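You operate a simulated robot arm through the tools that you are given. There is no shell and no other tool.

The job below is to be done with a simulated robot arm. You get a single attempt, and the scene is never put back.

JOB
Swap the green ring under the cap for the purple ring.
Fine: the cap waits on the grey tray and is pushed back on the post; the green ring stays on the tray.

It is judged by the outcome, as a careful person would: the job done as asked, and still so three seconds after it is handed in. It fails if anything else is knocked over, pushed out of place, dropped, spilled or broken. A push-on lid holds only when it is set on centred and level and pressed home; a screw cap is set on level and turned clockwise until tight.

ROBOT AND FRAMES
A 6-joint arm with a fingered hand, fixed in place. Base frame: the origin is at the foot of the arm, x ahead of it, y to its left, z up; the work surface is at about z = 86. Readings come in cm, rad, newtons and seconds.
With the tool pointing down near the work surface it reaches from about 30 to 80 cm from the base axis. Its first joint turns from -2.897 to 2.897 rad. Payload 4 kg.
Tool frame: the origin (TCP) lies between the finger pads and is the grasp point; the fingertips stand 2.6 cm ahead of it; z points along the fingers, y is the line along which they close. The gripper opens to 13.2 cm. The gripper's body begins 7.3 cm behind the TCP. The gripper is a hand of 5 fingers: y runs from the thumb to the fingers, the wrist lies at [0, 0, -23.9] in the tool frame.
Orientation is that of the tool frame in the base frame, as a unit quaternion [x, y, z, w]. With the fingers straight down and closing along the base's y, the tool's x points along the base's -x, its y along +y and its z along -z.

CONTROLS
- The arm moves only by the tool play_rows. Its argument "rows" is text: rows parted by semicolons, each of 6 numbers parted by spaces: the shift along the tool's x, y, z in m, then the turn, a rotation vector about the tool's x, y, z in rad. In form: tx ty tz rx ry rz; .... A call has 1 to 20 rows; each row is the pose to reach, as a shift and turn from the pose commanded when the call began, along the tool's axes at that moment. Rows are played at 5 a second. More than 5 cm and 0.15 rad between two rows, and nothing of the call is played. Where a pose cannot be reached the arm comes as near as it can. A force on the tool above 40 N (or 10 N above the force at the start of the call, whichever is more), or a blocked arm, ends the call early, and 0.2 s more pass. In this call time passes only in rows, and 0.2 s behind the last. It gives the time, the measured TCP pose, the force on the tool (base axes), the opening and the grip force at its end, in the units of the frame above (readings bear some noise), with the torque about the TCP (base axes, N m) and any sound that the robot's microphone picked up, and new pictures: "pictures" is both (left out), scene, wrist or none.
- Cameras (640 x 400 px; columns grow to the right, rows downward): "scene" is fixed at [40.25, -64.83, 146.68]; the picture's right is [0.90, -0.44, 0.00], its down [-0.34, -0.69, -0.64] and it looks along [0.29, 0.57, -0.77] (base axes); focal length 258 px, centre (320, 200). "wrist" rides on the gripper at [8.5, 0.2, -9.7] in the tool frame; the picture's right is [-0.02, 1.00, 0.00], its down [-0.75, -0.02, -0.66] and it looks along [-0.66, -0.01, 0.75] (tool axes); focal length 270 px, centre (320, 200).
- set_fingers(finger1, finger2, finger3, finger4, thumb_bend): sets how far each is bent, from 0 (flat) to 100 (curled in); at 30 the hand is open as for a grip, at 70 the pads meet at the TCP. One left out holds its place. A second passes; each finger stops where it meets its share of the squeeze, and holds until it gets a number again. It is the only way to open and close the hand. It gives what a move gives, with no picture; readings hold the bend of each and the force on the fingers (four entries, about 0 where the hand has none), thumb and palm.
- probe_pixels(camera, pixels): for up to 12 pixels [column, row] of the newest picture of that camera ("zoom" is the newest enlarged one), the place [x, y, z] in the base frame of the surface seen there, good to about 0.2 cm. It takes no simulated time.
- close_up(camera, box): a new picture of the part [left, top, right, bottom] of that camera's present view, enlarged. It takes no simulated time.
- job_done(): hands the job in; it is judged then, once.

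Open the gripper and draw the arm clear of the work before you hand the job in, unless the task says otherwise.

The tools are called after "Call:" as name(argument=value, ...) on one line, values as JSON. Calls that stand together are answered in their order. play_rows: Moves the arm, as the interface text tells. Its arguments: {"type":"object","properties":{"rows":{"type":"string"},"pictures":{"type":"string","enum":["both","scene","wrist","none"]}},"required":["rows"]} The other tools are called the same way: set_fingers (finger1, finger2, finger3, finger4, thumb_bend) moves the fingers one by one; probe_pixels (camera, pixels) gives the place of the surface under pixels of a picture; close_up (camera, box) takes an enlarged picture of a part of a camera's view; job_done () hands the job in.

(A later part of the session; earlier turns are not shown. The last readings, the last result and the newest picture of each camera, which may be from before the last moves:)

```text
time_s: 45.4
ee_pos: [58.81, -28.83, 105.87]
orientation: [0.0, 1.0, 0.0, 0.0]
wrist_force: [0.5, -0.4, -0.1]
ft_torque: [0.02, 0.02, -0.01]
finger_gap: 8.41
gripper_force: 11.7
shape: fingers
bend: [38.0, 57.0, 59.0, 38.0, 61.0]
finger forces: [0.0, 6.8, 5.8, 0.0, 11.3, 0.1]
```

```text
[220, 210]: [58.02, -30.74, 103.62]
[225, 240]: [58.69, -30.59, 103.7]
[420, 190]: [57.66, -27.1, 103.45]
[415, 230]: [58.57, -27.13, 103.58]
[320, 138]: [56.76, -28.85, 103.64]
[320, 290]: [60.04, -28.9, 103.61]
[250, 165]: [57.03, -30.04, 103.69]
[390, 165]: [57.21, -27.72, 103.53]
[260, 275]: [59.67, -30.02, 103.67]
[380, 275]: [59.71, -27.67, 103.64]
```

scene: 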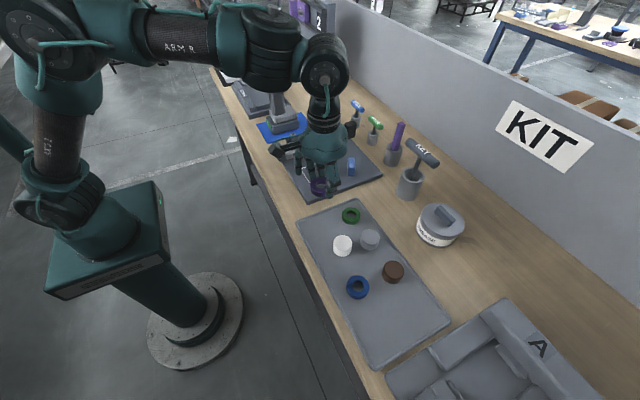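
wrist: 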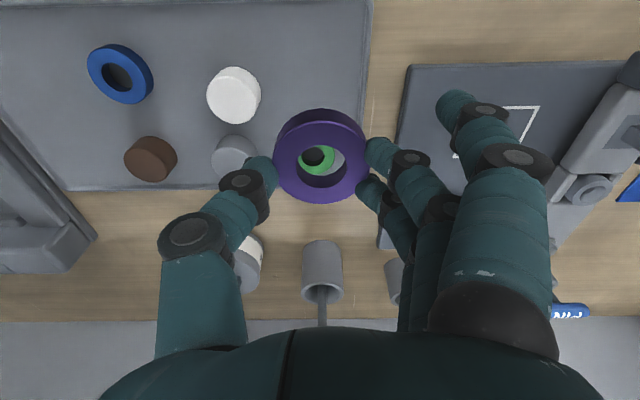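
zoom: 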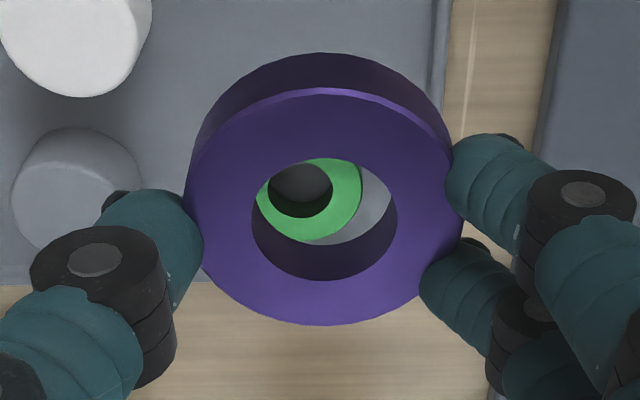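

The ring is level in the hand (z≈103.6 all round). I probe its outer edges more exactly to learn its centre offset from the TCP.

Call:
probe_pixels(camera="zoom", pixels=[[324, 98], [324, 320], [194, 207], [450, 207], [324, 150], [324, 284], [248, 207], [400, 207], [230, 120], [420, 120], [240, 290], [410, 290]])

```text
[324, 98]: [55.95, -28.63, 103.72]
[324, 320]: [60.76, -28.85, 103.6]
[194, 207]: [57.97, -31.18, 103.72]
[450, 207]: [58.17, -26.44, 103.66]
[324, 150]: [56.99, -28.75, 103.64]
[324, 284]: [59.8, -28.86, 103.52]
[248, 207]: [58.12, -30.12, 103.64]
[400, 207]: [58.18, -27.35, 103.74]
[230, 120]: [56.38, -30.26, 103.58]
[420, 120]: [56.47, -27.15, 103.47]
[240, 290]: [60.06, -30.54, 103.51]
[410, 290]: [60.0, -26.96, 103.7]
```

The ring centre is offset (-0.42,+0.05) from the TCP; the post centre is about (63.1,1.05). I carry the ring so that its hole comes over the post, staying 5 cm above it.

Call:
play_rows(rows="-0.003 0.02 0 0 0 0; -0.008 0.05 0 0 0 0; -0.013 0.08 0 0 0 0; -0.018 0.11 0 0 0 0; -0.023 0.14 0 0 0 0; -0.028 0.17 0 0 0 0; -0.033 0.20 0 0 0 0; -0.038 0.23 0 0 0 0; -0.043 0.26 0 0 0 0; -0.0465 0.285 0 0 0 0; -0.0472 0.296 0 0 0 0; -0.0472 0.298 0 0 0 0")

Call:
close_up(camera="wrist", box=[220, 70, 420, 220])

Call:
close_up(camera="scene", box=[266, 95, 326, 160])

```text
time_s: 48.0
ee_pos: [63.45, 1.05, 105.82]
orientation: [0.0, 1.0, 0.0, -0.001]
wrist_force: [-0.6, -0.1, 0.1]
ft_torque: [-0.02, 0.0, 0.04]
finger_gap: 8.41
gripper_force: 11.7
shape: fingers
bend: [38.0, 57.0, 59.0, 38.0, 61.0]
finger forces: [0.1, 6.8, 5.8, 0.1, 11.2, 0.0]
```

scene: 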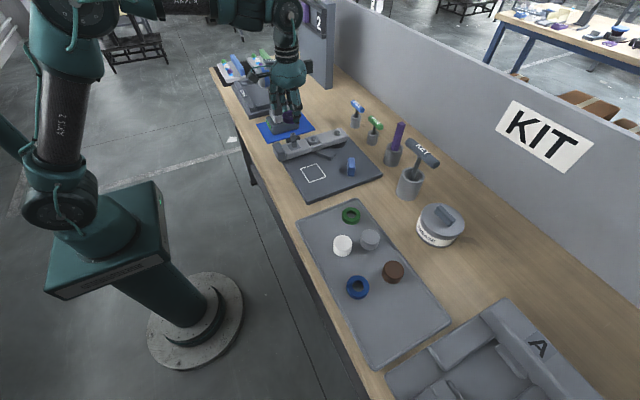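
wrist: 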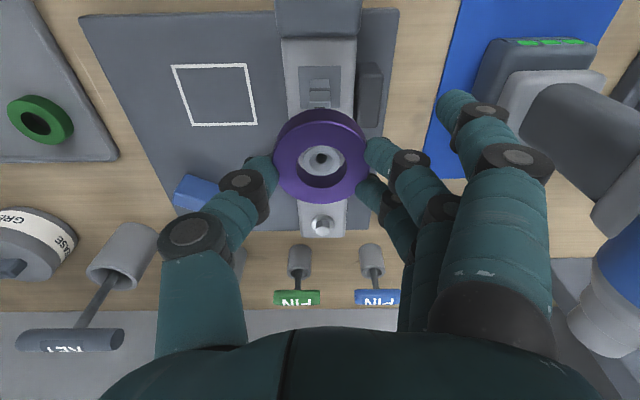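

```text
2.67 times, centred on (320, 145) of wrist
```

zoom: 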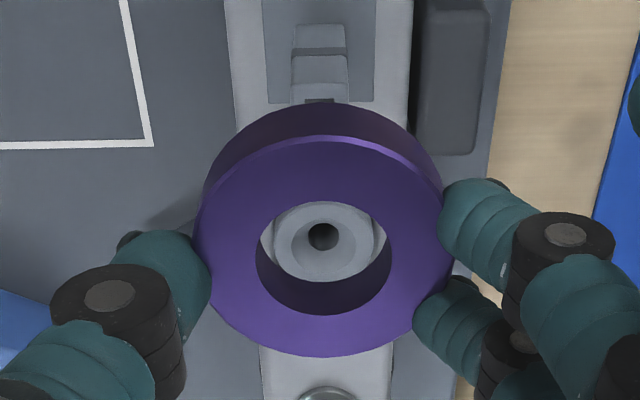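

```text
6.15 times, centred on (296, 128) of scene
```

zoom: 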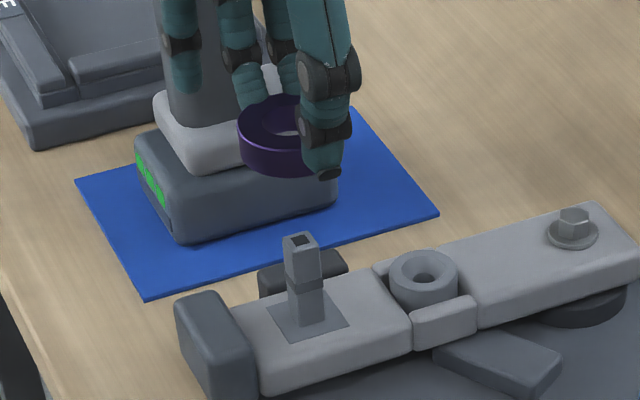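

I probe the bare post and its base plate to pin down the axis.

Call:
probe_pixels(camera="zoom", pixels=[[271, 318], [312, 338], [345, 320], [302, 242], [287, 240], [318, 243], [305, 234], [303, 265], [305, 305], [290, 310], [321, 270], [321, 305]])

Call:
probe_pixels(camera="wrist", pixels=[[319, 84], [310, 84], [331, 84], [319, 95], [319, 104], [301, 75], [339, 75], [301, 105], [339, 105], [319, 72]])

```text
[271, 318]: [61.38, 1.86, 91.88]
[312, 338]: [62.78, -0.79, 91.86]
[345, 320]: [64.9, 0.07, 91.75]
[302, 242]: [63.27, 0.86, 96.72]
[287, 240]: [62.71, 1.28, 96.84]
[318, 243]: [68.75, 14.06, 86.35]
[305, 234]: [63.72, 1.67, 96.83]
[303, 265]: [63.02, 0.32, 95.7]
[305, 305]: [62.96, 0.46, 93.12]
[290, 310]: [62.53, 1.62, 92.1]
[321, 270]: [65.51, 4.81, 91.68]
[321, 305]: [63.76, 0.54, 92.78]
```

```text
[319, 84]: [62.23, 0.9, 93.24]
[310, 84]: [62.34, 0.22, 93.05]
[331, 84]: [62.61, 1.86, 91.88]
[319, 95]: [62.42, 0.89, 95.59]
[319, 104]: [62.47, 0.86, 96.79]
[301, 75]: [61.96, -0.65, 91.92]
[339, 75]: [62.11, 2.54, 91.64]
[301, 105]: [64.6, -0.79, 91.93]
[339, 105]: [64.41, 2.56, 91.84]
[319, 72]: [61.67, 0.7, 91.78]
```

The post centre measures about (63.08,0.97), matching the ring's present centre (63.1,1.05). I lower to just above the post top and check alignment.

Call:
play_rows(rows="0 0 0.02 0 0 0; 0 0 0.035 0 0 0; 0 0 0.045 0 0 0", pictures="none")

Call:
close_up(camera="wrist", box=[220, 70, 420, 220])

Call:
close_up(camera="scene", box=[276, 112, 320, 150])

```text
time_s: 48.8
ee_pos: [63.42, 1.08, 101.21]
orientation: [0.0, 1.0, 0.0, 0.0]
wrist_force: [0.2, -0.1, -0.5]
ft_torque: [0.02, 0.02, 0.01]
finger_gap: 8.39
gripper_force: 12.0
shape: fingers
bend: [38.0, 57.0, 59.0, 38.0, 61.0]
finger forces: [0.0, 6.9, 5.8, 0.1, 11.3, 0.0]
```

```text
2.67 times, centred on (320, 145) of wrist
```

zoom: 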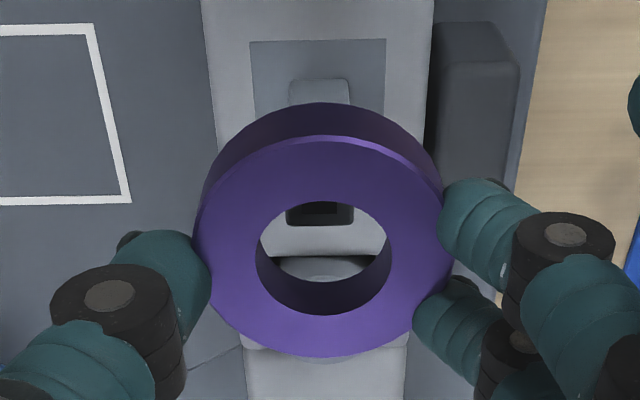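

```text
10.53 times, centred on (298, 131) of scene
```

zoom: 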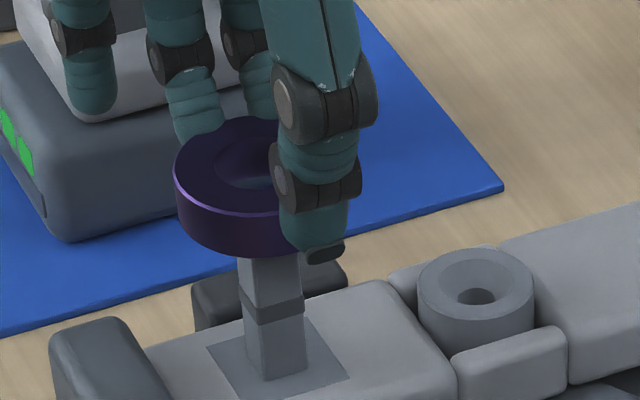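

The post appears well inside the ring's hole with about 0.5 cm all round. I lower the ring down the post with slow steps.

Call:
play_rows(rows="-0.001 -0.0005 0.008 0 0 0; -0.001 -0.0005 0.016 0 0 0; -0.001 -0.0005 0.024 0 0 0; -0.001 -0.0005 0.032 0 0 0; -0.001 -0.0005 0.04 0 0 0; -0.001 -0.0005 0.047 0 0 0; -0.001 -0.0005 0.052 0 0 0")

Call:
close_up(camera="wrist", box=[220, 70, 420, 220])

Call:
close_up(camera="scene", box=[276, 118, 320, 156])

```text
time_s: 50.4
ee_pos: [63.47, 0.98, 95.92]
orientation: [0.0, 1.0, -0.001, 0.0]
wrist_force: [-0.3, -0.6, -1.6]
ft_torque: [0.03, 0.01, 0.0]
finger_gap: 8.43
gripper_force: 11.6
shape: fingers
bend: [38.0, 57.0, 59.0, 38.0, 61.0]
finger forces: [0.0, 6.8, 5.8, 0.0, 11.1, 0.0]
```

scene: 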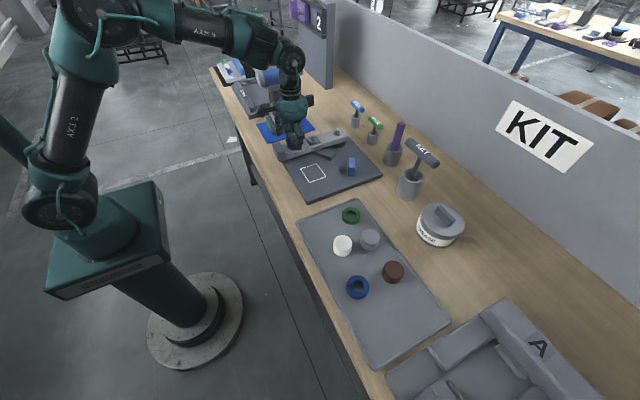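
wrist: 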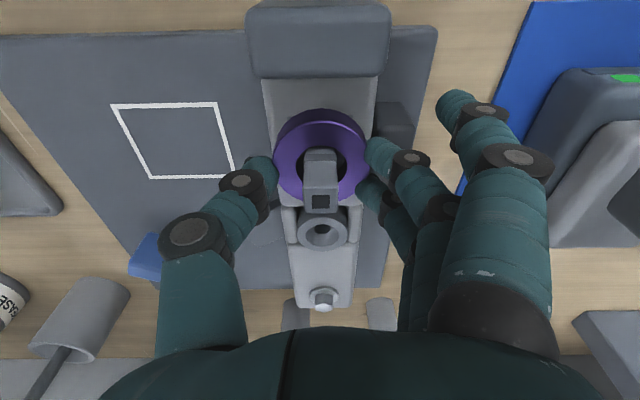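

```text
2.67 times, centred on (320, 145) of wrist
```

zoom: 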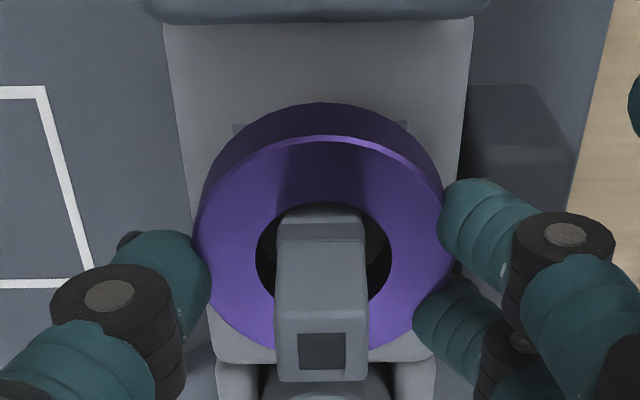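

```text
10.53 times, centred on (298, 137) of scene
```

zoom: 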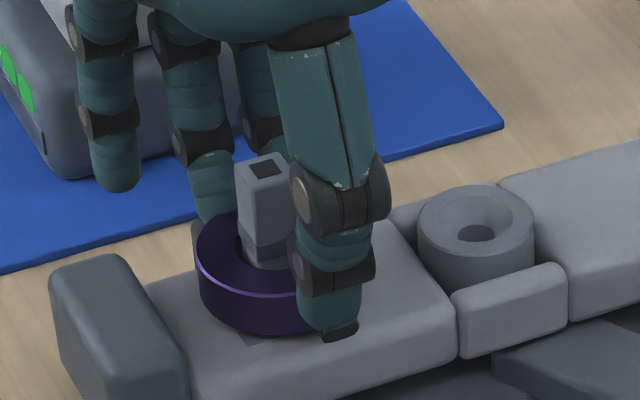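

The ring surrounds the post just above the bar. I lower in fine steps until it touches.

Call:
play_rows(rows="0 0 0.001 0 0 0; 0 0 0.002 0 0 0; 0 0 0.003 0 0 0", pictures="none")

Call:
close_up(camera="wrist", box=[220, 70, 420, 220])

Call:
probe_pixels(camera="zoom", pixels=[[215, 230], [420, 230], [320, 155], [240, 300], [400, 300], [320, 115], [200, 120]])

```text
time_s: 51.2
ee_pos: [63.56, 0.96, 95.73]
orientation: [0.0, 1.0, 0.0, 0.0]
wrist_force: [0.4, -1.0, -0.4]
ft_torque: [0.0, -0.02, 0.0]
finger_gap: 8.41
gripper_force: 11.9
shape: fingers
bend: [38.0, 57.0, 59.0, 38.0, 61.0]
finger forces: [0.0, 6.8, 5.8, 0.1, 11.2, 0.0]
```

```text
2.67 times, centred on (320, 145) of wrist
```

zoom: 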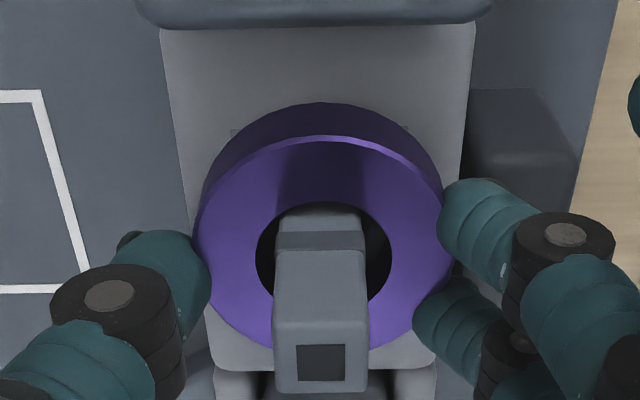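

```text
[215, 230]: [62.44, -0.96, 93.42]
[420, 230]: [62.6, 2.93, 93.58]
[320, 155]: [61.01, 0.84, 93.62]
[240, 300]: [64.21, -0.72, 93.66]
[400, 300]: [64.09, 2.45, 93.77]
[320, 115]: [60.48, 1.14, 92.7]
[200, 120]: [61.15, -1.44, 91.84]
```

The ring top reads about 93.6 versus 93.4 for a seated ring, so I lower another 0.3 cm in small steps.

Call:
play_rows(rows="0 0 0.001 0 0 0; 0 0 0.002 0 0 0; 0 0 0.003 0 0 0", pictures="none")

```text
time_s: 52.0
ee_pos: [63.61, 0.89, 95.5]
orientation: [0.0, 1.0, 0.0, 0.0]
wrist_force: [-0.5, 0.9, 2.1]
ft_torque: [0.03, 0.04, -0.03]
finger_gap: 8.4
gripper_force: 12.4
shape: fingers
bend: [38.0, 57.0, 59.0, 38.0, 61.0]
finger forces: [0.0, 7.4, 5.9, 0.0, 11.7, 0.0]
```

Contact is felt (2 N). I release the ring by opening gently.

Call:
set_fingers(finger2=53, finger3=53, thumb_bend=53)

Call:
close_up(camera="wrist", box=[220, 70, 420, 220])

Call:
probe_pixels(camera="zoom", pixels=[[215, 230], [420, 230], [320, 155], [240, 300], [400, 300], [320, 115], [200, 120]])

```text
time_s: 53.0
ee_pos: [63.68, 1.05, 95.43]
orientation: [0.0, 1.0, 0.0, 0.001]
wrist_force: [0.2, -0.6, 0.0]
ft_torque: [-0.04, 0.02, -0.02]
finger_gap: 8.89
gripper_force: 0.0
shape: fingers
bend: [38.0, 53.0, 53.0, 38.0, 53.0]
finger forces: [0.0, 0.0, 0.0, 0.0, 0.1, 0.0]
```

```text
2.67 times, centred on (320, 145) of wrist
```

zoom: 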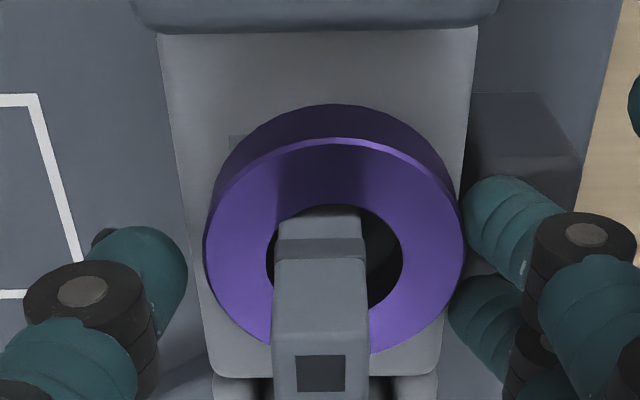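

```text
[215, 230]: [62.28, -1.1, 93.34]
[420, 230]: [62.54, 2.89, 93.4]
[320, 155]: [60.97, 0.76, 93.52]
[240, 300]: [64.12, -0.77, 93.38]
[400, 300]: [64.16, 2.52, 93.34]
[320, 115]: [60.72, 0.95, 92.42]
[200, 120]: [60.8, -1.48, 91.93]
```

The purple ring is seated flat (top z≈93.4). I open a little more so as not to drag it, and rise.

Call:
set_fingers(finger2=49, finger3=49, thumb_bend=50)

Call:
play_rows(rows="0 0 -0.01 0 0 0; 0 0 -0.03 0 0 0; 0 0 -0.06 0 0 0; 0 0 -0.09 0 0 0; 0 0 -0.11 0 0 0")

Call:
close_up(camera="scene", box=[266, 112, 326, 160])

Call:
close_up(camera="wrist", box=[240, 30, 420, 180])

```text
time_s: 54.0
ee_pos: [63.58, 0.91, 95.48]
orientation: [0.0, 1.0, 0.0, 0.0]
wrist_force: [0.1, -1.2, 0.4]
ft_torque: [0.04, 0.02, 0.02]
finger_gap: 9.39
gripper_force: 0.1
shape: fingers
bend: [38.0, 49.0, 49.0, 38.0, 50.0]
finger forces: [0.0, 0.0, 0.0, 0.0, 0.1, 0.0]
```

```text
time_s: 55.2
ee_pos: [63.55, 1.03, 106.51]
orientation: [0.0, 1.0, 0.0, 0.001]
wrist_force: [0.2, 0.4, -0.4]
ft_torque: [0.01, 0.0, 0.0]
finger_gap: 9.39
gripper_force: 0.1
shape: fingers
bend: [38.0, 49.0, 49.0, 38.0, 50.0]
finger forces: [0.1, 0.0, 0.1, 0.1, 0.1, 0.0]
```

scene: 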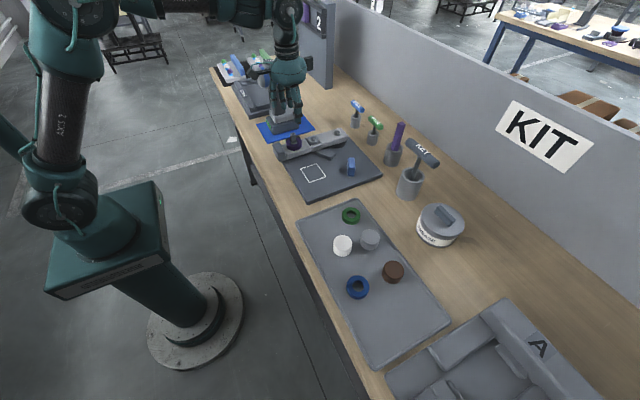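
wrist: 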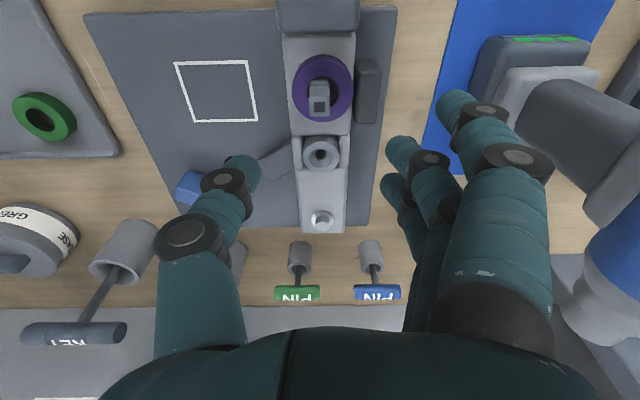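

```text
8.33 times, centred on (296, 136) of scene
```

zoom: 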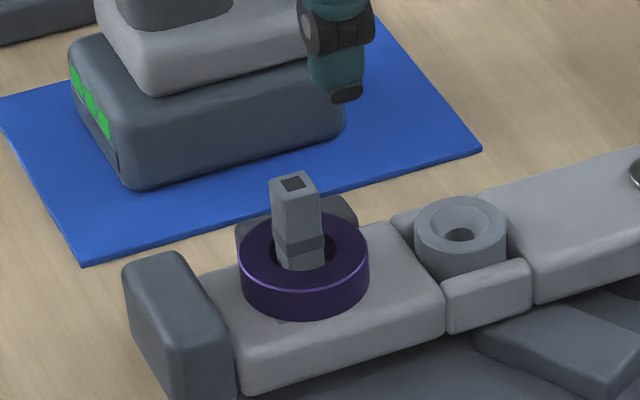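

```text
2.67 times, centred on (330, 105) of wrist
```

zoom: 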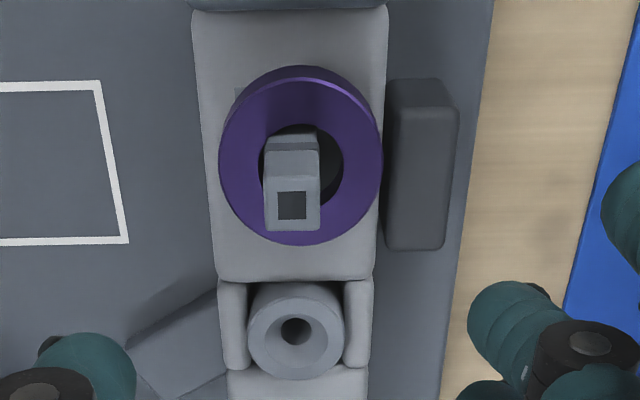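

The purple ring is on the post. Now the cap: I set fingers (outer 50, middle 51, thumb 50) and travel back over the cap near (59.95,-37.45).

Call:
play_rows(rows="0.003 -0.03 0 0 0 0; 0.006 -0.07 0 0 0 0; 0.01 -0.11 0 0 0 0; 0.014 -0.15 0 0 0 0; 0.018 -0.19 0 0 0 0; 0.022 -0.23 0 0 0 0; 0.026 -0.27 0 0 0 0; 0.03 -0.31 0 0 0 0; 0.034 -0.35 0 0 0 0; 0.036 -0.375 0 0 0 0; 0.036 -0.3845 0.02 0 0 0; 0.036 -0.3845 0.06 0 0 0; 0.036 -0.3845 0.09 0 0 0; 0.036 -0.3845 0.10 0 0 0")

Call:
set_fingers(finger1=50, finger2=51, finger3=51, finger4=50, thumb_bend=50)

Call:
close_up(camera="wrist", box=[140, 40, 520, 280])

Call:
close_up(camera="scene", box=[300, 190, 400, 270])

```text
time_s: 58.2
ee_pos: [59.86, -37.63, 96.31]
orientation: [0.0, 1.0, 0.0, 0.0]
wrist_force: [-0.1, 0.3, 0.3]
ft_torque: [-0.01, 0.02, 0.02]
finger_gap: 9.41
gripper_force: 0.1
shape: fingers
bend: [38.0, 49.0, 49.0, 38.0, 50.0]
finger forces: [0.0, 0.0, 0.0, 0.1, 0.1, 0.1]
```

scene: 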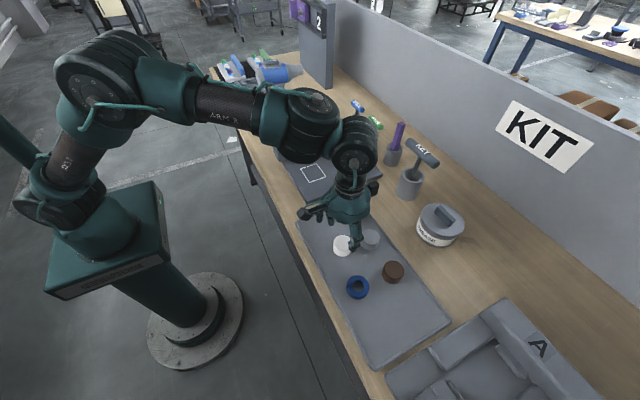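
wrist: 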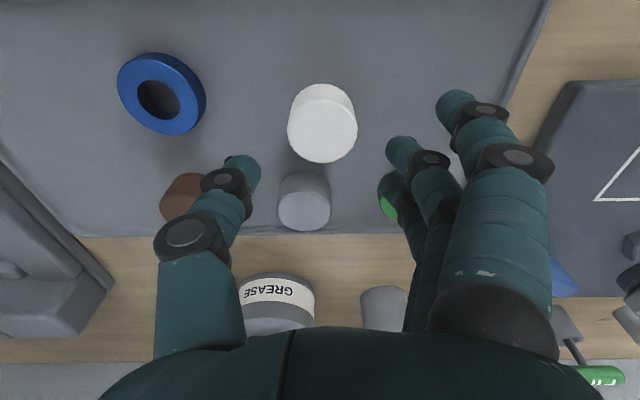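

```text
time_s: 59.2
ee_pos: [59.85, -37.51, 96.43]
orientation: [-0.001, 1.0, 0.0, 0.0]
wrist_force: [0.7, 0.1, 0.4]
ft_torque: [-0.01, -0.01, 0.02]
finger_gap: 7.49
gripper_force: 0.0
shape: fingers
bend: [50.0, 51.0, 51.0, 50.0, 50.0]
finger forces: [0.0, 0.0, 0.0, 0.1, 0.1, 0.0]
```

```text
1.67 times, centred on (330, 160) of wrist
```

zoom: 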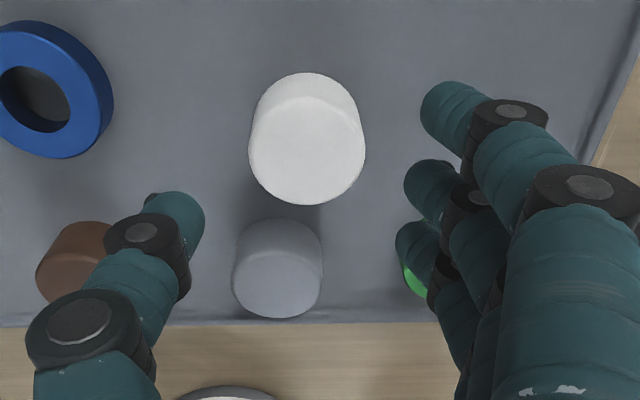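

```text
5.00 times, centred on (350, 230) of scene
```

zoom: 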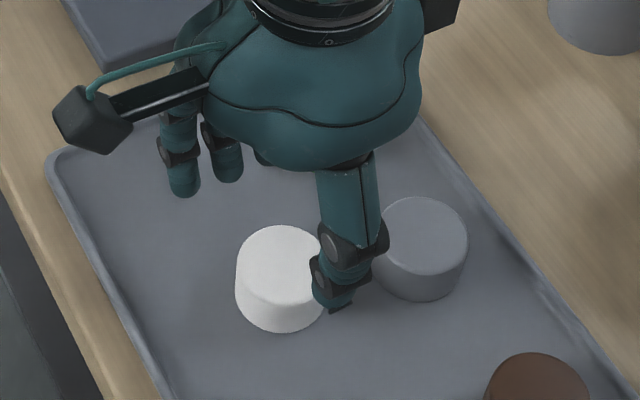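

The cap centre works out at about (60.05,-37.3). I adjust (+0.15,+0.2) and descend to TCP z≈91.0 so the tips meet the cap near mid-height.

Call:
play_rows(rows="-0.0015 0.002 0.01 0 0 0; -0.0015 0.002 0.03 0 0 0; -0.0015 0.002 0.045 0 0 0; -0.0015 0.002 0.054 0 0 0")

Call:
close_up(camera="wrist", box=[140, 60, 520, 300])

Call:
close_up(camera="scene", box=[310, 205, 390, 265])

```text
time_s: 60.2
ee_pos: [60.12, -37.23, 91.15]
orientation: [0.0, 1.0, -0.001, 0.0]
wrist_force: [0.2, -0.7, 0.6]
ft_torque: [-0.01, 0.0, -0.02]
finger_gap: 7.49
gripper_force: 0.1
shape: fingers
bend: [50.0, 51.0, 51.0, 50.0, 50.0]
finger forces: [0.0, 0.0, 0.0, 0.0, 0.0, 0.0]
```

scene: 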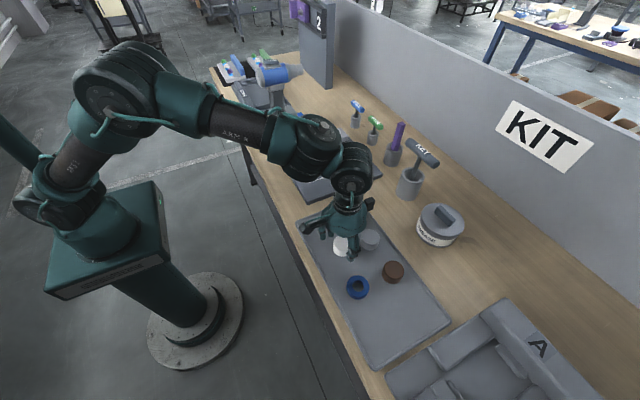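
wrist: 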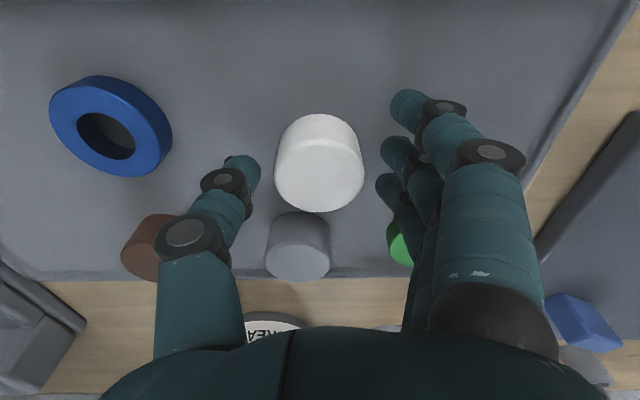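

```text
1.67 times, centred on (330, 180) of wrist
```

zoom: 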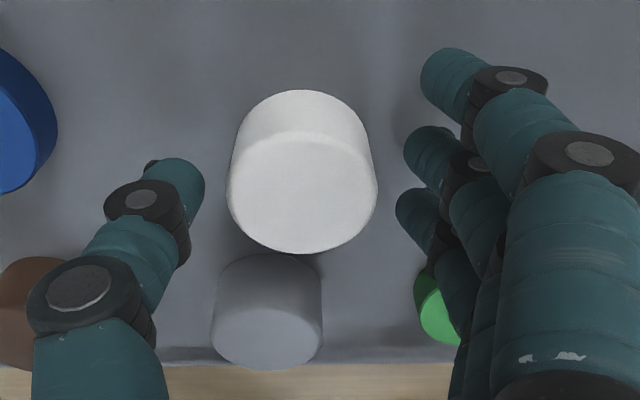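

```text
6.67 times, centred on (350, 235) of scene
```

zoom: 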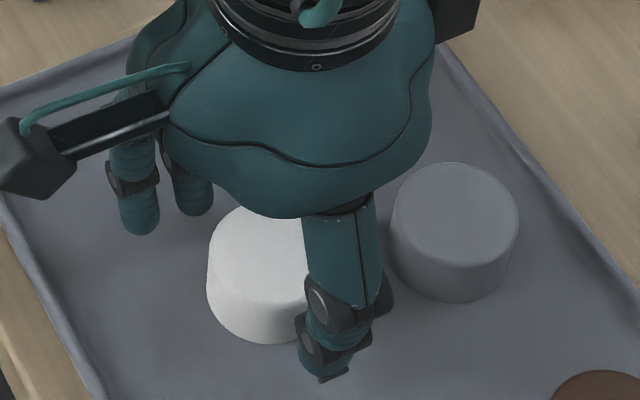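

The cap is centred between thumb and middle fingers. I close lightly first, then squeeze.

Call:
set_fingers(finger2=57, finger3=57, thumb_bend=57)

Call:
close_up(camera="wrist", box=[180, 80, 460, 260])

Call:
close_up(camera="scene", box=[320, 210, 380, 260])

```text
time_s: 61.2
ee_pos: [60.11, -37.25, 91.02]
orientation: [0.001, 1.0, 0.0, 0.0]
wrist_force: [0.1, -0.4, -0.2]
ft_torque: [0.01, 0.02, 0.0]
finger_gap: 6.65
gripper_force: 0.0
shape: fingers
bend: [50.0, 56.0, 56.0, 50.0, 56.0]
finger forces: [0.0, 0.1, 0.0, 0.0, 0.1, 0.1]
```

```text
2.22 times, centred on (320, 170) of wrist
```

zoom: 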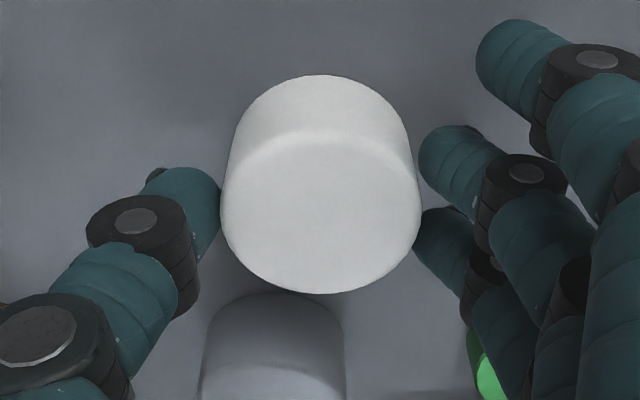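

```text
8.00 times, centred on (350, 235) of scene
```

zoom: 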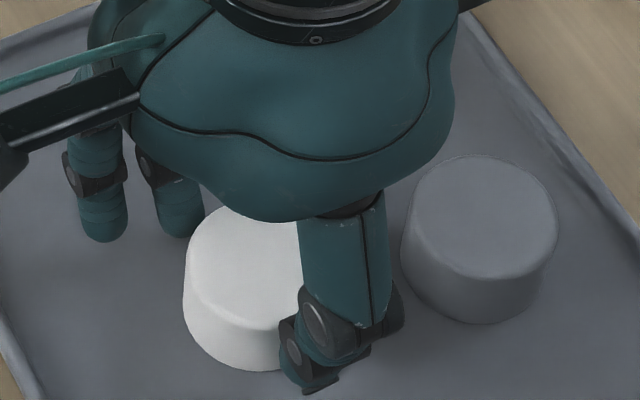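

Both sides are just touching and symmetric. I squeeze.

Call:
set_fingers(finger2=66, finger3=66, thumb_bend=66)

Call:
close_up(camera="wrist", box=[180, 80, 460, 260])

Call:
probe_pixels(camera="zoom", pixels=[[320, 150], [320, 270], [250, 200], [390, 200], [320, 210]])

```text
time_s: 62.2
ee_pos: [60.15, -37.24, 91.08]
orientation: [0.0, 1.0, 0.0, 0.0]
wrist_force: [0.4, 0.0, 0.4]
ft_torque: [-0.03, 0.02, 0.0]
finger_gap: 6.43
gripper_force: 11.9
shape: fingers
bend: [50.0, 59.0, 58.0, 50.0, 61.0]
finger forces: [0.0, 5.5, 6.4, 0.0, 11.6, 0.0]
```

```text
2.22 times, centred on (320, 170) of wrist
```

zoom: 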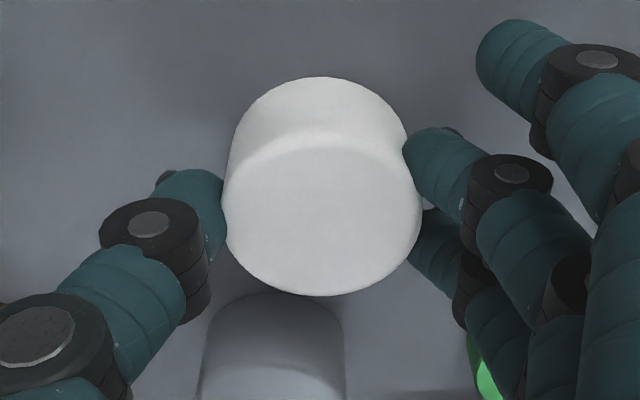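

```text
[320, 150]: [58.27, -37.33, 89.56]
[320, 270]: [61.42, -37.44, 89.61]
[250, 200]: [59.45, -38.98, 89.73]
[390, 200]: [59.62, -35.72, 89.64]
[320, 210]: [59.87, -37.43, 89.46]
```

The cap is gripped level (top z≈89.6 all over). I lift it and check tilt again.

Call:
play_rows(rows="0 0 -0.005 0 0 0; 0 0 -0.015 0 0 0; 0 0 -0.035 0 0 0; 0 0 -0.065 0 0 0; 0 0 -0.10 0 0 0; 0 0 -0.135 0 0 0; 0 0 -0.155 0 0 0")

Call:
close_up(camera="wrist", box=[180, 80, 460, 260])

Call:
probe_pixels(camera="zoom", pixels=[[320, 150], [320, 270], [250, 200], [390, 200], [320, 210], [320, 145], [320, 290], [228, 215], [415, 205], [265, 260], [375, 260], [270, 155]])

Call:
close_up(camera="scene", box=[325, 160, 385, 215])

```text
time_s: 63.8
ee_pos: [60.05, -37.28, 106.52]
orientation: [0.0, 1.0, 0.0, -0.001]
wrist_force: [0.2, -1.2, -0.1]
ft_torque: [0.02, 0.0, -0.02]
finger_gap: 6.41
gripper_force: 11.4
shape: fingers
bend: [50.0, 59.0, 58.0, 50.0, 61.0]
finger forces: [0.0, 5.4, 6.3, 0.0, 11.4, 0.0]
```

scene: 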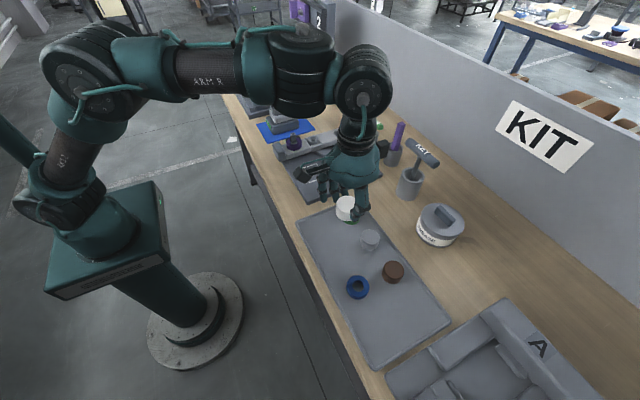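
wrist: 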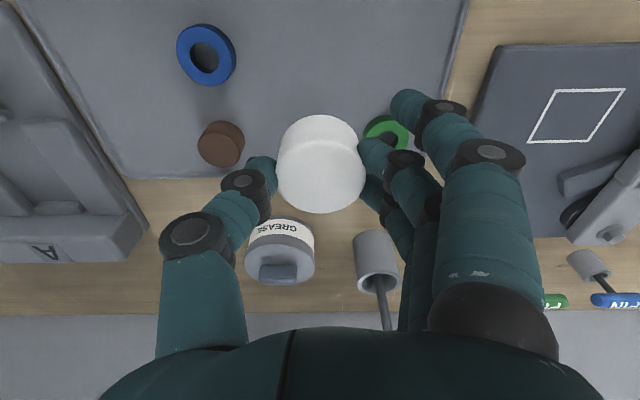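

```text
2.22 times, centred on (320, 170) of wrist
```

zoom: 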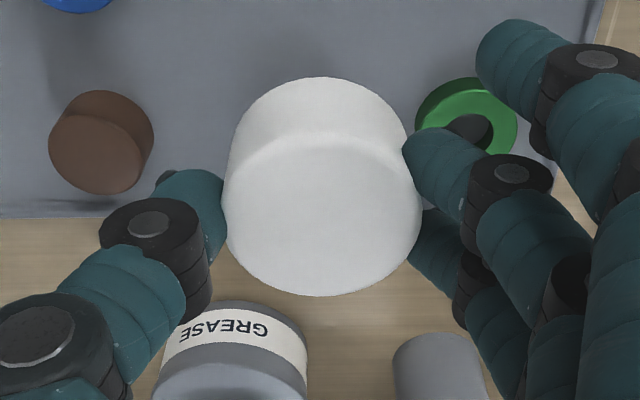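

```text
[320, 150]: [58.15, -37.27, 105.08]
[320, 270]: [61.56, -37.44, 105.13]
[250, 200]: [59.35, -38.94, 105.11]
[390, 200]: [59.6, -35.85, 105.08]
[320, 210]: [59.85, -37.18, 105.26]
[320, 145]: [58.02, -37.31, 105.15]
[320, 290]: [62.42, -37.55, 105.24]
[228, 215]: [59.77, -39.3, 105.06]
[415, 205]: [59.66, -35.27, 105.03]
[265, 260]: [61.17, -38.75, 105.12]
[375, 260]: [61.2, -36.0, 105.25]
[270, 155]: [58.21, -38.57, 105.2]
```

```text
7.27 times, centred on (355, 188) of scene
```

zoom: 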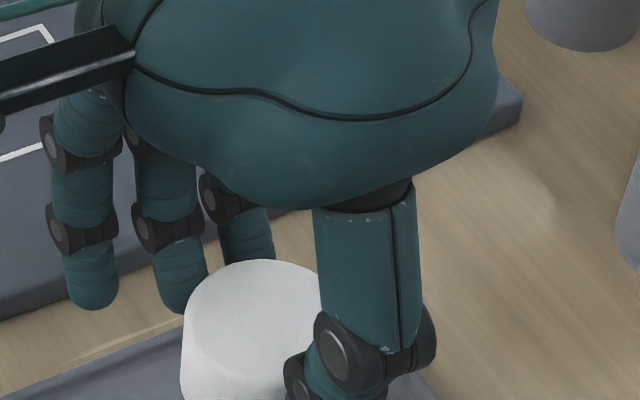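

The cap is level in the hand, its centre about (+0.05,+0.06) from the TCP. I carry it over the post axis (63.07,1.02) at this height.

Call:
play_rows(rows="-0.001 0.015 0 0 0 0; -0.003 0.045 0 0 0 0; -0.006 0.075 0 0 0 0; -0.009 0.105 0 0 0 0; -0.012 0.135 0 0 0 0; -0.014 0.165 0 0 0 0; -0.016 0.195 0 0 0 0; -0.018 0.225 0 0 0 0; -0.02 0.255 0 0 0 0; -0.022 0.285 0 0 0 0; -0.024 0.315 0 0 0 0; -0.026 0.345 0 0 0 0; -0.028 0.37 0 0 0 0; -0.0291 0.38 0 0 0 0; -0.0291 0.3821 0 0 0 0")

Call:
close_up(camera="scene", box=[266, 95, 326, 155])

Call:
close_up(camera="wrist", box=[220, 60, 420, 220])

```text
time_s: 67.0
ee_pos: [62.94, 0.98, 106.49]
orientation: [0.0, 1.0, -0.001, 0.0]
wrist_force: [0.7, -0.2, -0.3]
ft_torque: [0.0, 0.02, 0.0]
finger_gap: 6.44
gripper_force: 12.0
shape: fingers
bend: [50.0, 59.0, 58.0, 50.0, 61.0]
finger forces: [0.0, 5.5, 6.4, 0.0, 11.5, 0.1]
```

scene: 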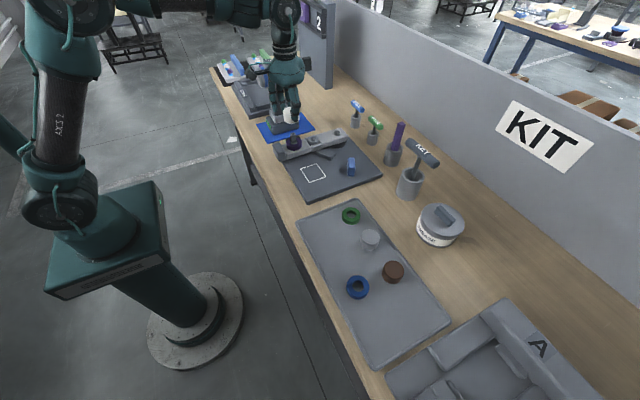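
wrist: 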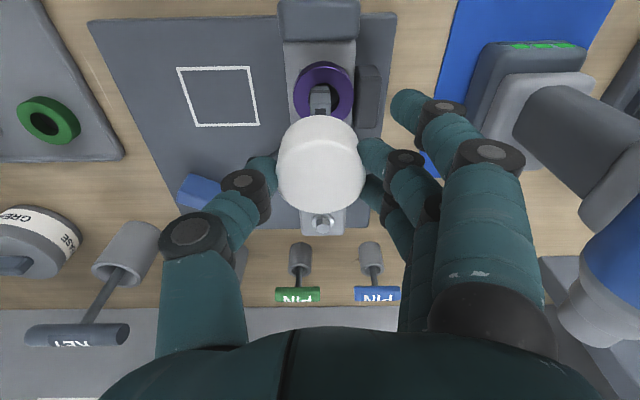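

```text
6.67 times, centred on (296, 125) of scene
```

zoom: 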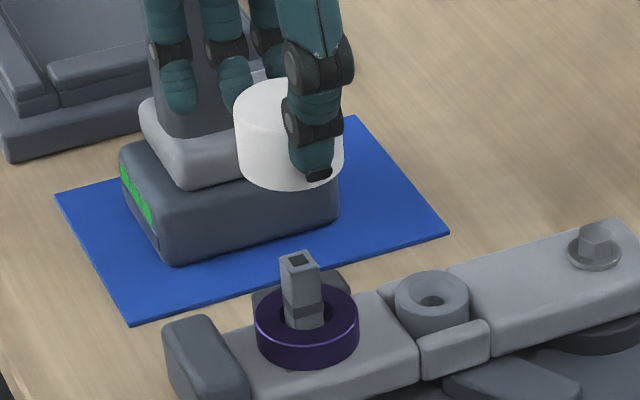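

```text
2.50 times, centred on (320, 140) of wrist
```

zoom: 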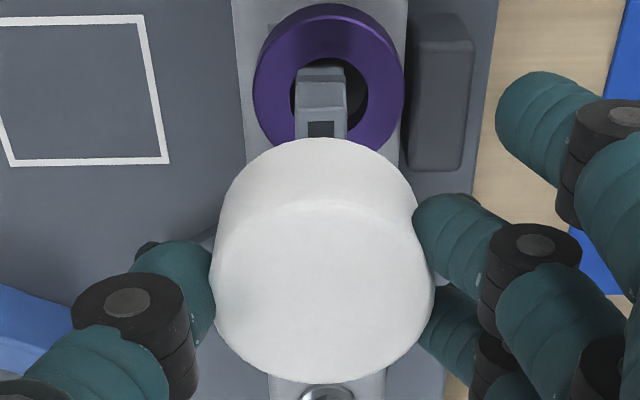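

Columns for post (320.6) and cap (321.2) agree after parallax, so the cap is centred over the post within about 0.1 cm. I lower to just above the post top.

Call:
play_rows(rows="0 0 0.015 0 0 0; 0 0 0.03 0 0 0; 0.0003 0 0.042 0 0 0; 0.0003 0 0.049 0 0 0", pictures="none")

Call:
close_up(camera="scene", box=[274, 110, 322, 154])

Call:
close_up(camera="wrist", box=[220, 60, 420, 220])

```text
time_s: 68.0
ee_pos: [62.97, 0.95, 101.62]
orientation: [0.0, 1.0, 0.0, 0.0]
wrist_force: [-0.1, -0.3, -0.1]
ft_torque: [0.03, -0.02, 0.0]
finger_gap: 6.44
gripper_force: 11.2
shape: fingers
bend: [50.0, 59.0, 58.0, 50.0, 61.0]
finger forces: [0.1, 5.4, 6.4, 0.0, 11.5, 0.0]
```

```text
9.09 times, centred on (298, 132) of scene
```

zoom: 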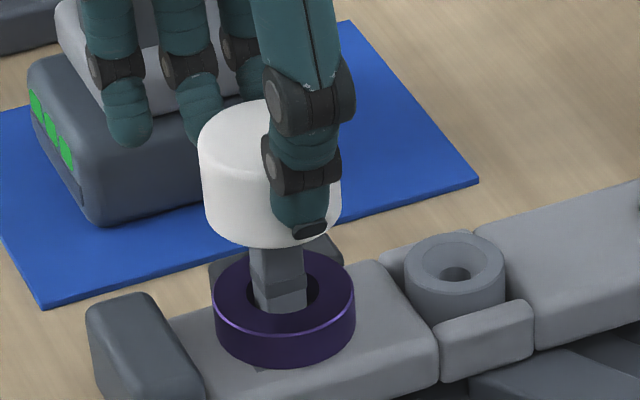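

```text
2.50 times, centred on (320, 140) of wrist
```

zoom: 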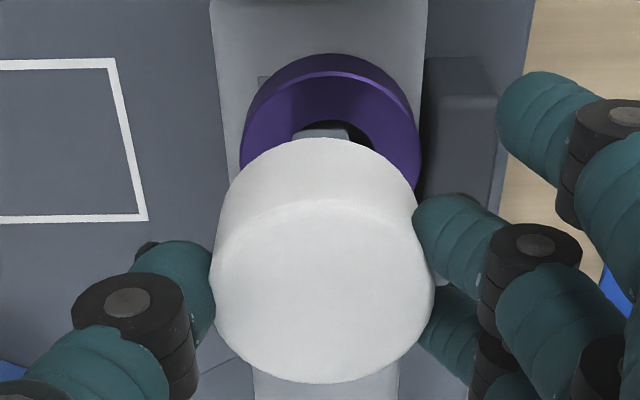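

Alignment looks good in both views. I lower slowly and watch the force as the cap meets the post.

Call:
play_rows(rows="0 0 0.002 0 0 0; 0 0 0.004 0 0 0; 0 0 0.006 0 0 0; 0 0 0.008 0 0 0; 0 0 0.010 0 0 0", pictures="none")

Call:
close_up(camera="scene", box=[274, 110, 322, 154])

```text
time_s: 69.2
ee_pos: [62.98, 0.88, 100.58]
orientation: [0.001, 1.0, 0.0, 0.001]
wrist_force: [0.5, 0.0, -0.5]
ft_torque: [0.0, -0.01, 0.04]
finger_gap: 6.43
gripper_force: 11.8
shape: fingers
bend: [50.0, 59.0, 58.0, 50.0, 61.0]
finger forces: [0.1, 5.3, 6.4, 0.0, 11.5, 0.1]
```

```text
9.09 times, centred on (298, 132) of scene
```

zoom: 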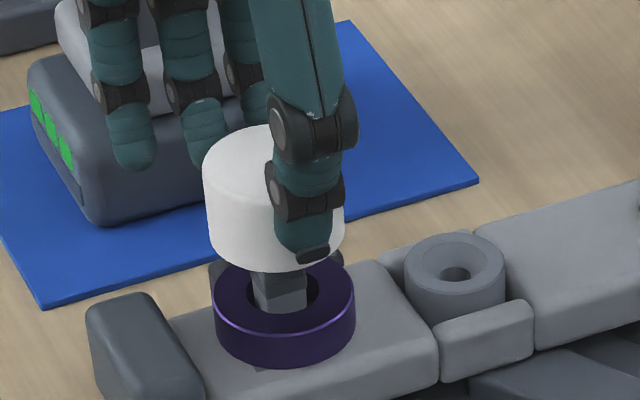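

No contact force, and the cap bottom (≈96.2) is already around the post top. I continue down slowly.

Call:
play_rows(rows="0 0 0.002 0 0 0; 0 0 0.004 0 0 0; 0 0 0.006 0 0 0; 0 0 0.008 0 0 0; 0 0 0.010 0 0 0; 0 0 0.012 0 0 0", pictures="none")

Call:
close_up(camera="scene", box=[274, 110, 322, 154])

Call:
close_up(camera="wrist", box=[220, 60, 420, 220])

```text
time_s: 70.6
ee_pos: [63.0, 0.91, 99.43]
orientation: [0.0, 1.0, 0.0, 0.001]
wrist_force: [-0.5, -0.2, -0.5]
ft_torque: [0.04, -0.02, -0.03]
finger_gap: 6.43
gripper_force: 11.5
shape: fingers
bend: [50.0, 59.0, 58.0, 50.0, 61.0]
finger forces: [0.0, 5.4, 6.3, 0.0, 11.4, 0.0]
```

```text
9.09 times, centred on (298, 132) of scene
```

zoom: 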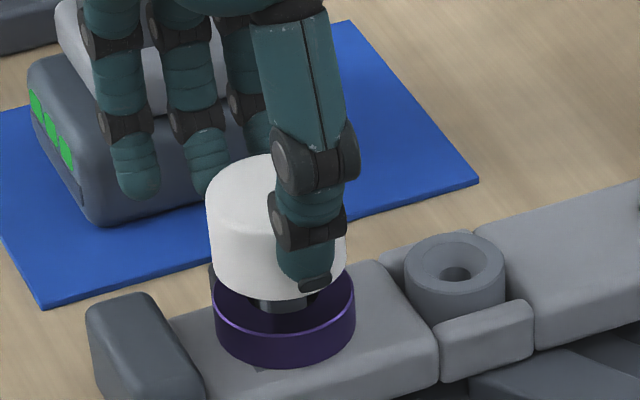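

```text
2.50 times, centred on (320, 140) of wrist
```

zoom: 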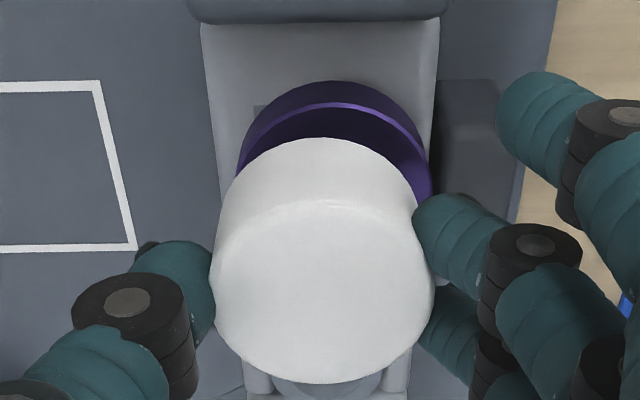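

The cap is nearly home (top≈98.0, seated height ≈97.7) and no force yet. I press down in small steps, watching for resistance and a click.

Call:
play_rows(rows="0 0 0.001 0 0 0; 0 0 0.002 0 0 0; 0 0 0.003 0 0 0; 0 0 0.004 0 0 0", pictures="none")

```text
time_s: 71.6
ee_pos: [62.87, 0.89, 99.17]
orientation: [0.0, 1.0, 0.0, 0.001]
wrist_force: [-1.0, -0.3, 9.2]
ft_torque: [0.01, -0.04, -0.01]
finger_gap: 6.44
gripper_force: 12.6
shape: fingers
bend: [50.0, 60.0, 59.0, 50.0, 61.0]
finger forces: [0.0, 5.9, 6.9, 0.1, 12.6, 0.0]
```

Now 9 N of resistance appears. I keep pressing by small steps.

Call:
play_rows(rows="0 0 0.001 0 0 0; 0 0 0.002 0 0 0", pictures="none")

Call:
close_up(camera="scene", box=[274, 110, 322, 154])

Call:
close_up(camera="wrist", box=[220, 60, 420, 220])

Call:
probe_pixels(camera="zoom", pixels=[[320, 215], [320, 365], [240, 280], [410, 280], [320, 280], [250, 240], [395, 330], [255, 335]])

```text
time_s: 72.2
ee_pos: [62.95, 1.02, 98.92]
orientation: [0.0, 1.0, 0.001, 0.001]
wrist_force: [-0.5, 0.6, 17.9]
ft_torque: [-0.01, -0.03, 0.02]
finger_gap: 6.48
gripper_force: 14.0
shape: fingers
bend: [50.0, 61.0, 60.0, 50.0, 62.0]
finger forces: [0.0, 6.7, 7.6, 0.1, 13.9, 0.0]
```

```text
9.09 times, centred on (298, 132) of scene
```

zoom: 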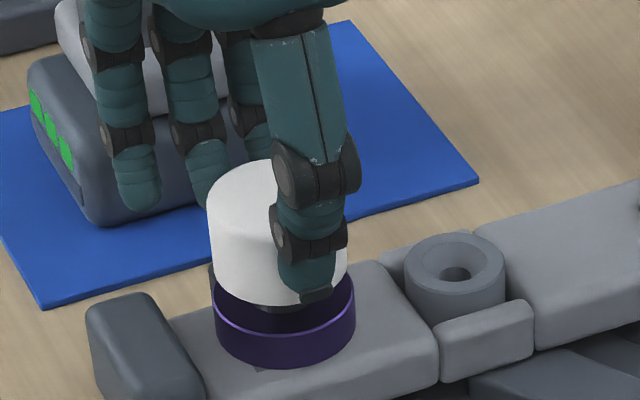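

```text
2.50 times, centred on (320, 140) of wrist
```

zoom: 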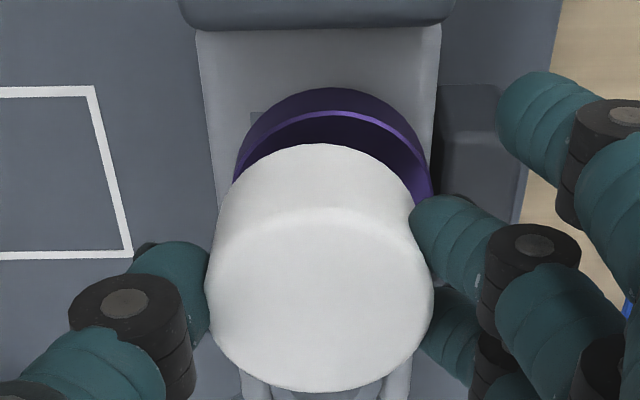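

```text
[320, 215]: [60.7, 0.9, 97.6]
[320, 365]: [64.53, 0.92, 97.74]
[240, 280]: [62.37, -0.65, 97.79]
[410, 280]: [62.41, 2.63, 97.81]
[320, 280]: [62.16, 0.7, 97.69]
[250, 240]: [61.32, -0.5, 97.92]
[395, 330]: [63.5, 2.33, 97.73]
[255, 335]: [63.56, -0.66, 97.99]
```

Force is 18 N and the cap top now reads ≈97.75, like its original seated height. I press slightly more to be sure it is home.

Call:
play_rows(rows="0 0 0.001 0 0 0; 0 0 0.002 0 0 0; 0 0 0.003 0 0 0", pictures="none")

Call:
close_up(camera="wrist", box=[220, 60, 420, 220])

Call:
probe_pixels(camera="zoom", pixels=[[320, 230], [320, 375], [240, 280], [410, 280], [320, 280], [250, 260], [395, 330], [255, 335]])

```text
time_s: 73.0
ee_pos: [62.97, 0.89, 98.5]
orientation: [0.0, 1.0, 0.0, 0.0]
wrist_force: [-4.2, 0.9, 5.9]
ft_torque: [-0.11, 0.06, -0.05]
finger_gap: 6.36
gripper_force: 9.4
shape: fingers
bend: [50.0, 61.0, 60.0, 50.0, 63.0]
finger forces: [0.1, 4.6, 4.6, 0.0, 10.4, 0.0]
```

```text
2.50 times, centred on (320, 140) of wrist
```

zoom: 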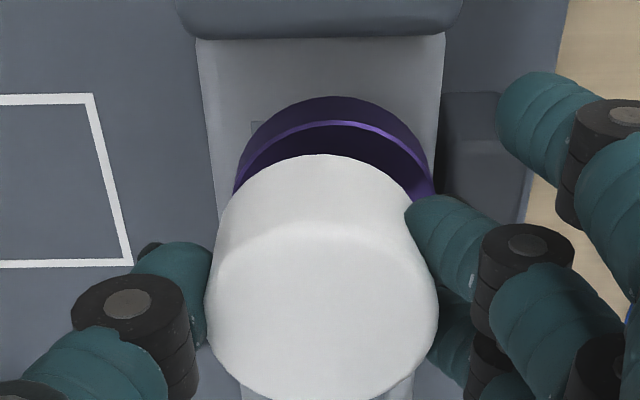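

```text
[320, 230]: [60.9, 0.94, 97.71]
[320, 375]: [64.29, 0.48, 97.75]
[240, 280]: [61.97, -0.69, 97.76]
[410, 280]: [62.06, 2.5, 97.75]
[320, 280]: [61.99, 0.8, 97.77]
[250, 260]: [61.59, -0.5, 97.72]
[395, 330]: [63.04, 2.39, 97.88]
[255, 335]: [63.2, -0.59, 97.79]
```

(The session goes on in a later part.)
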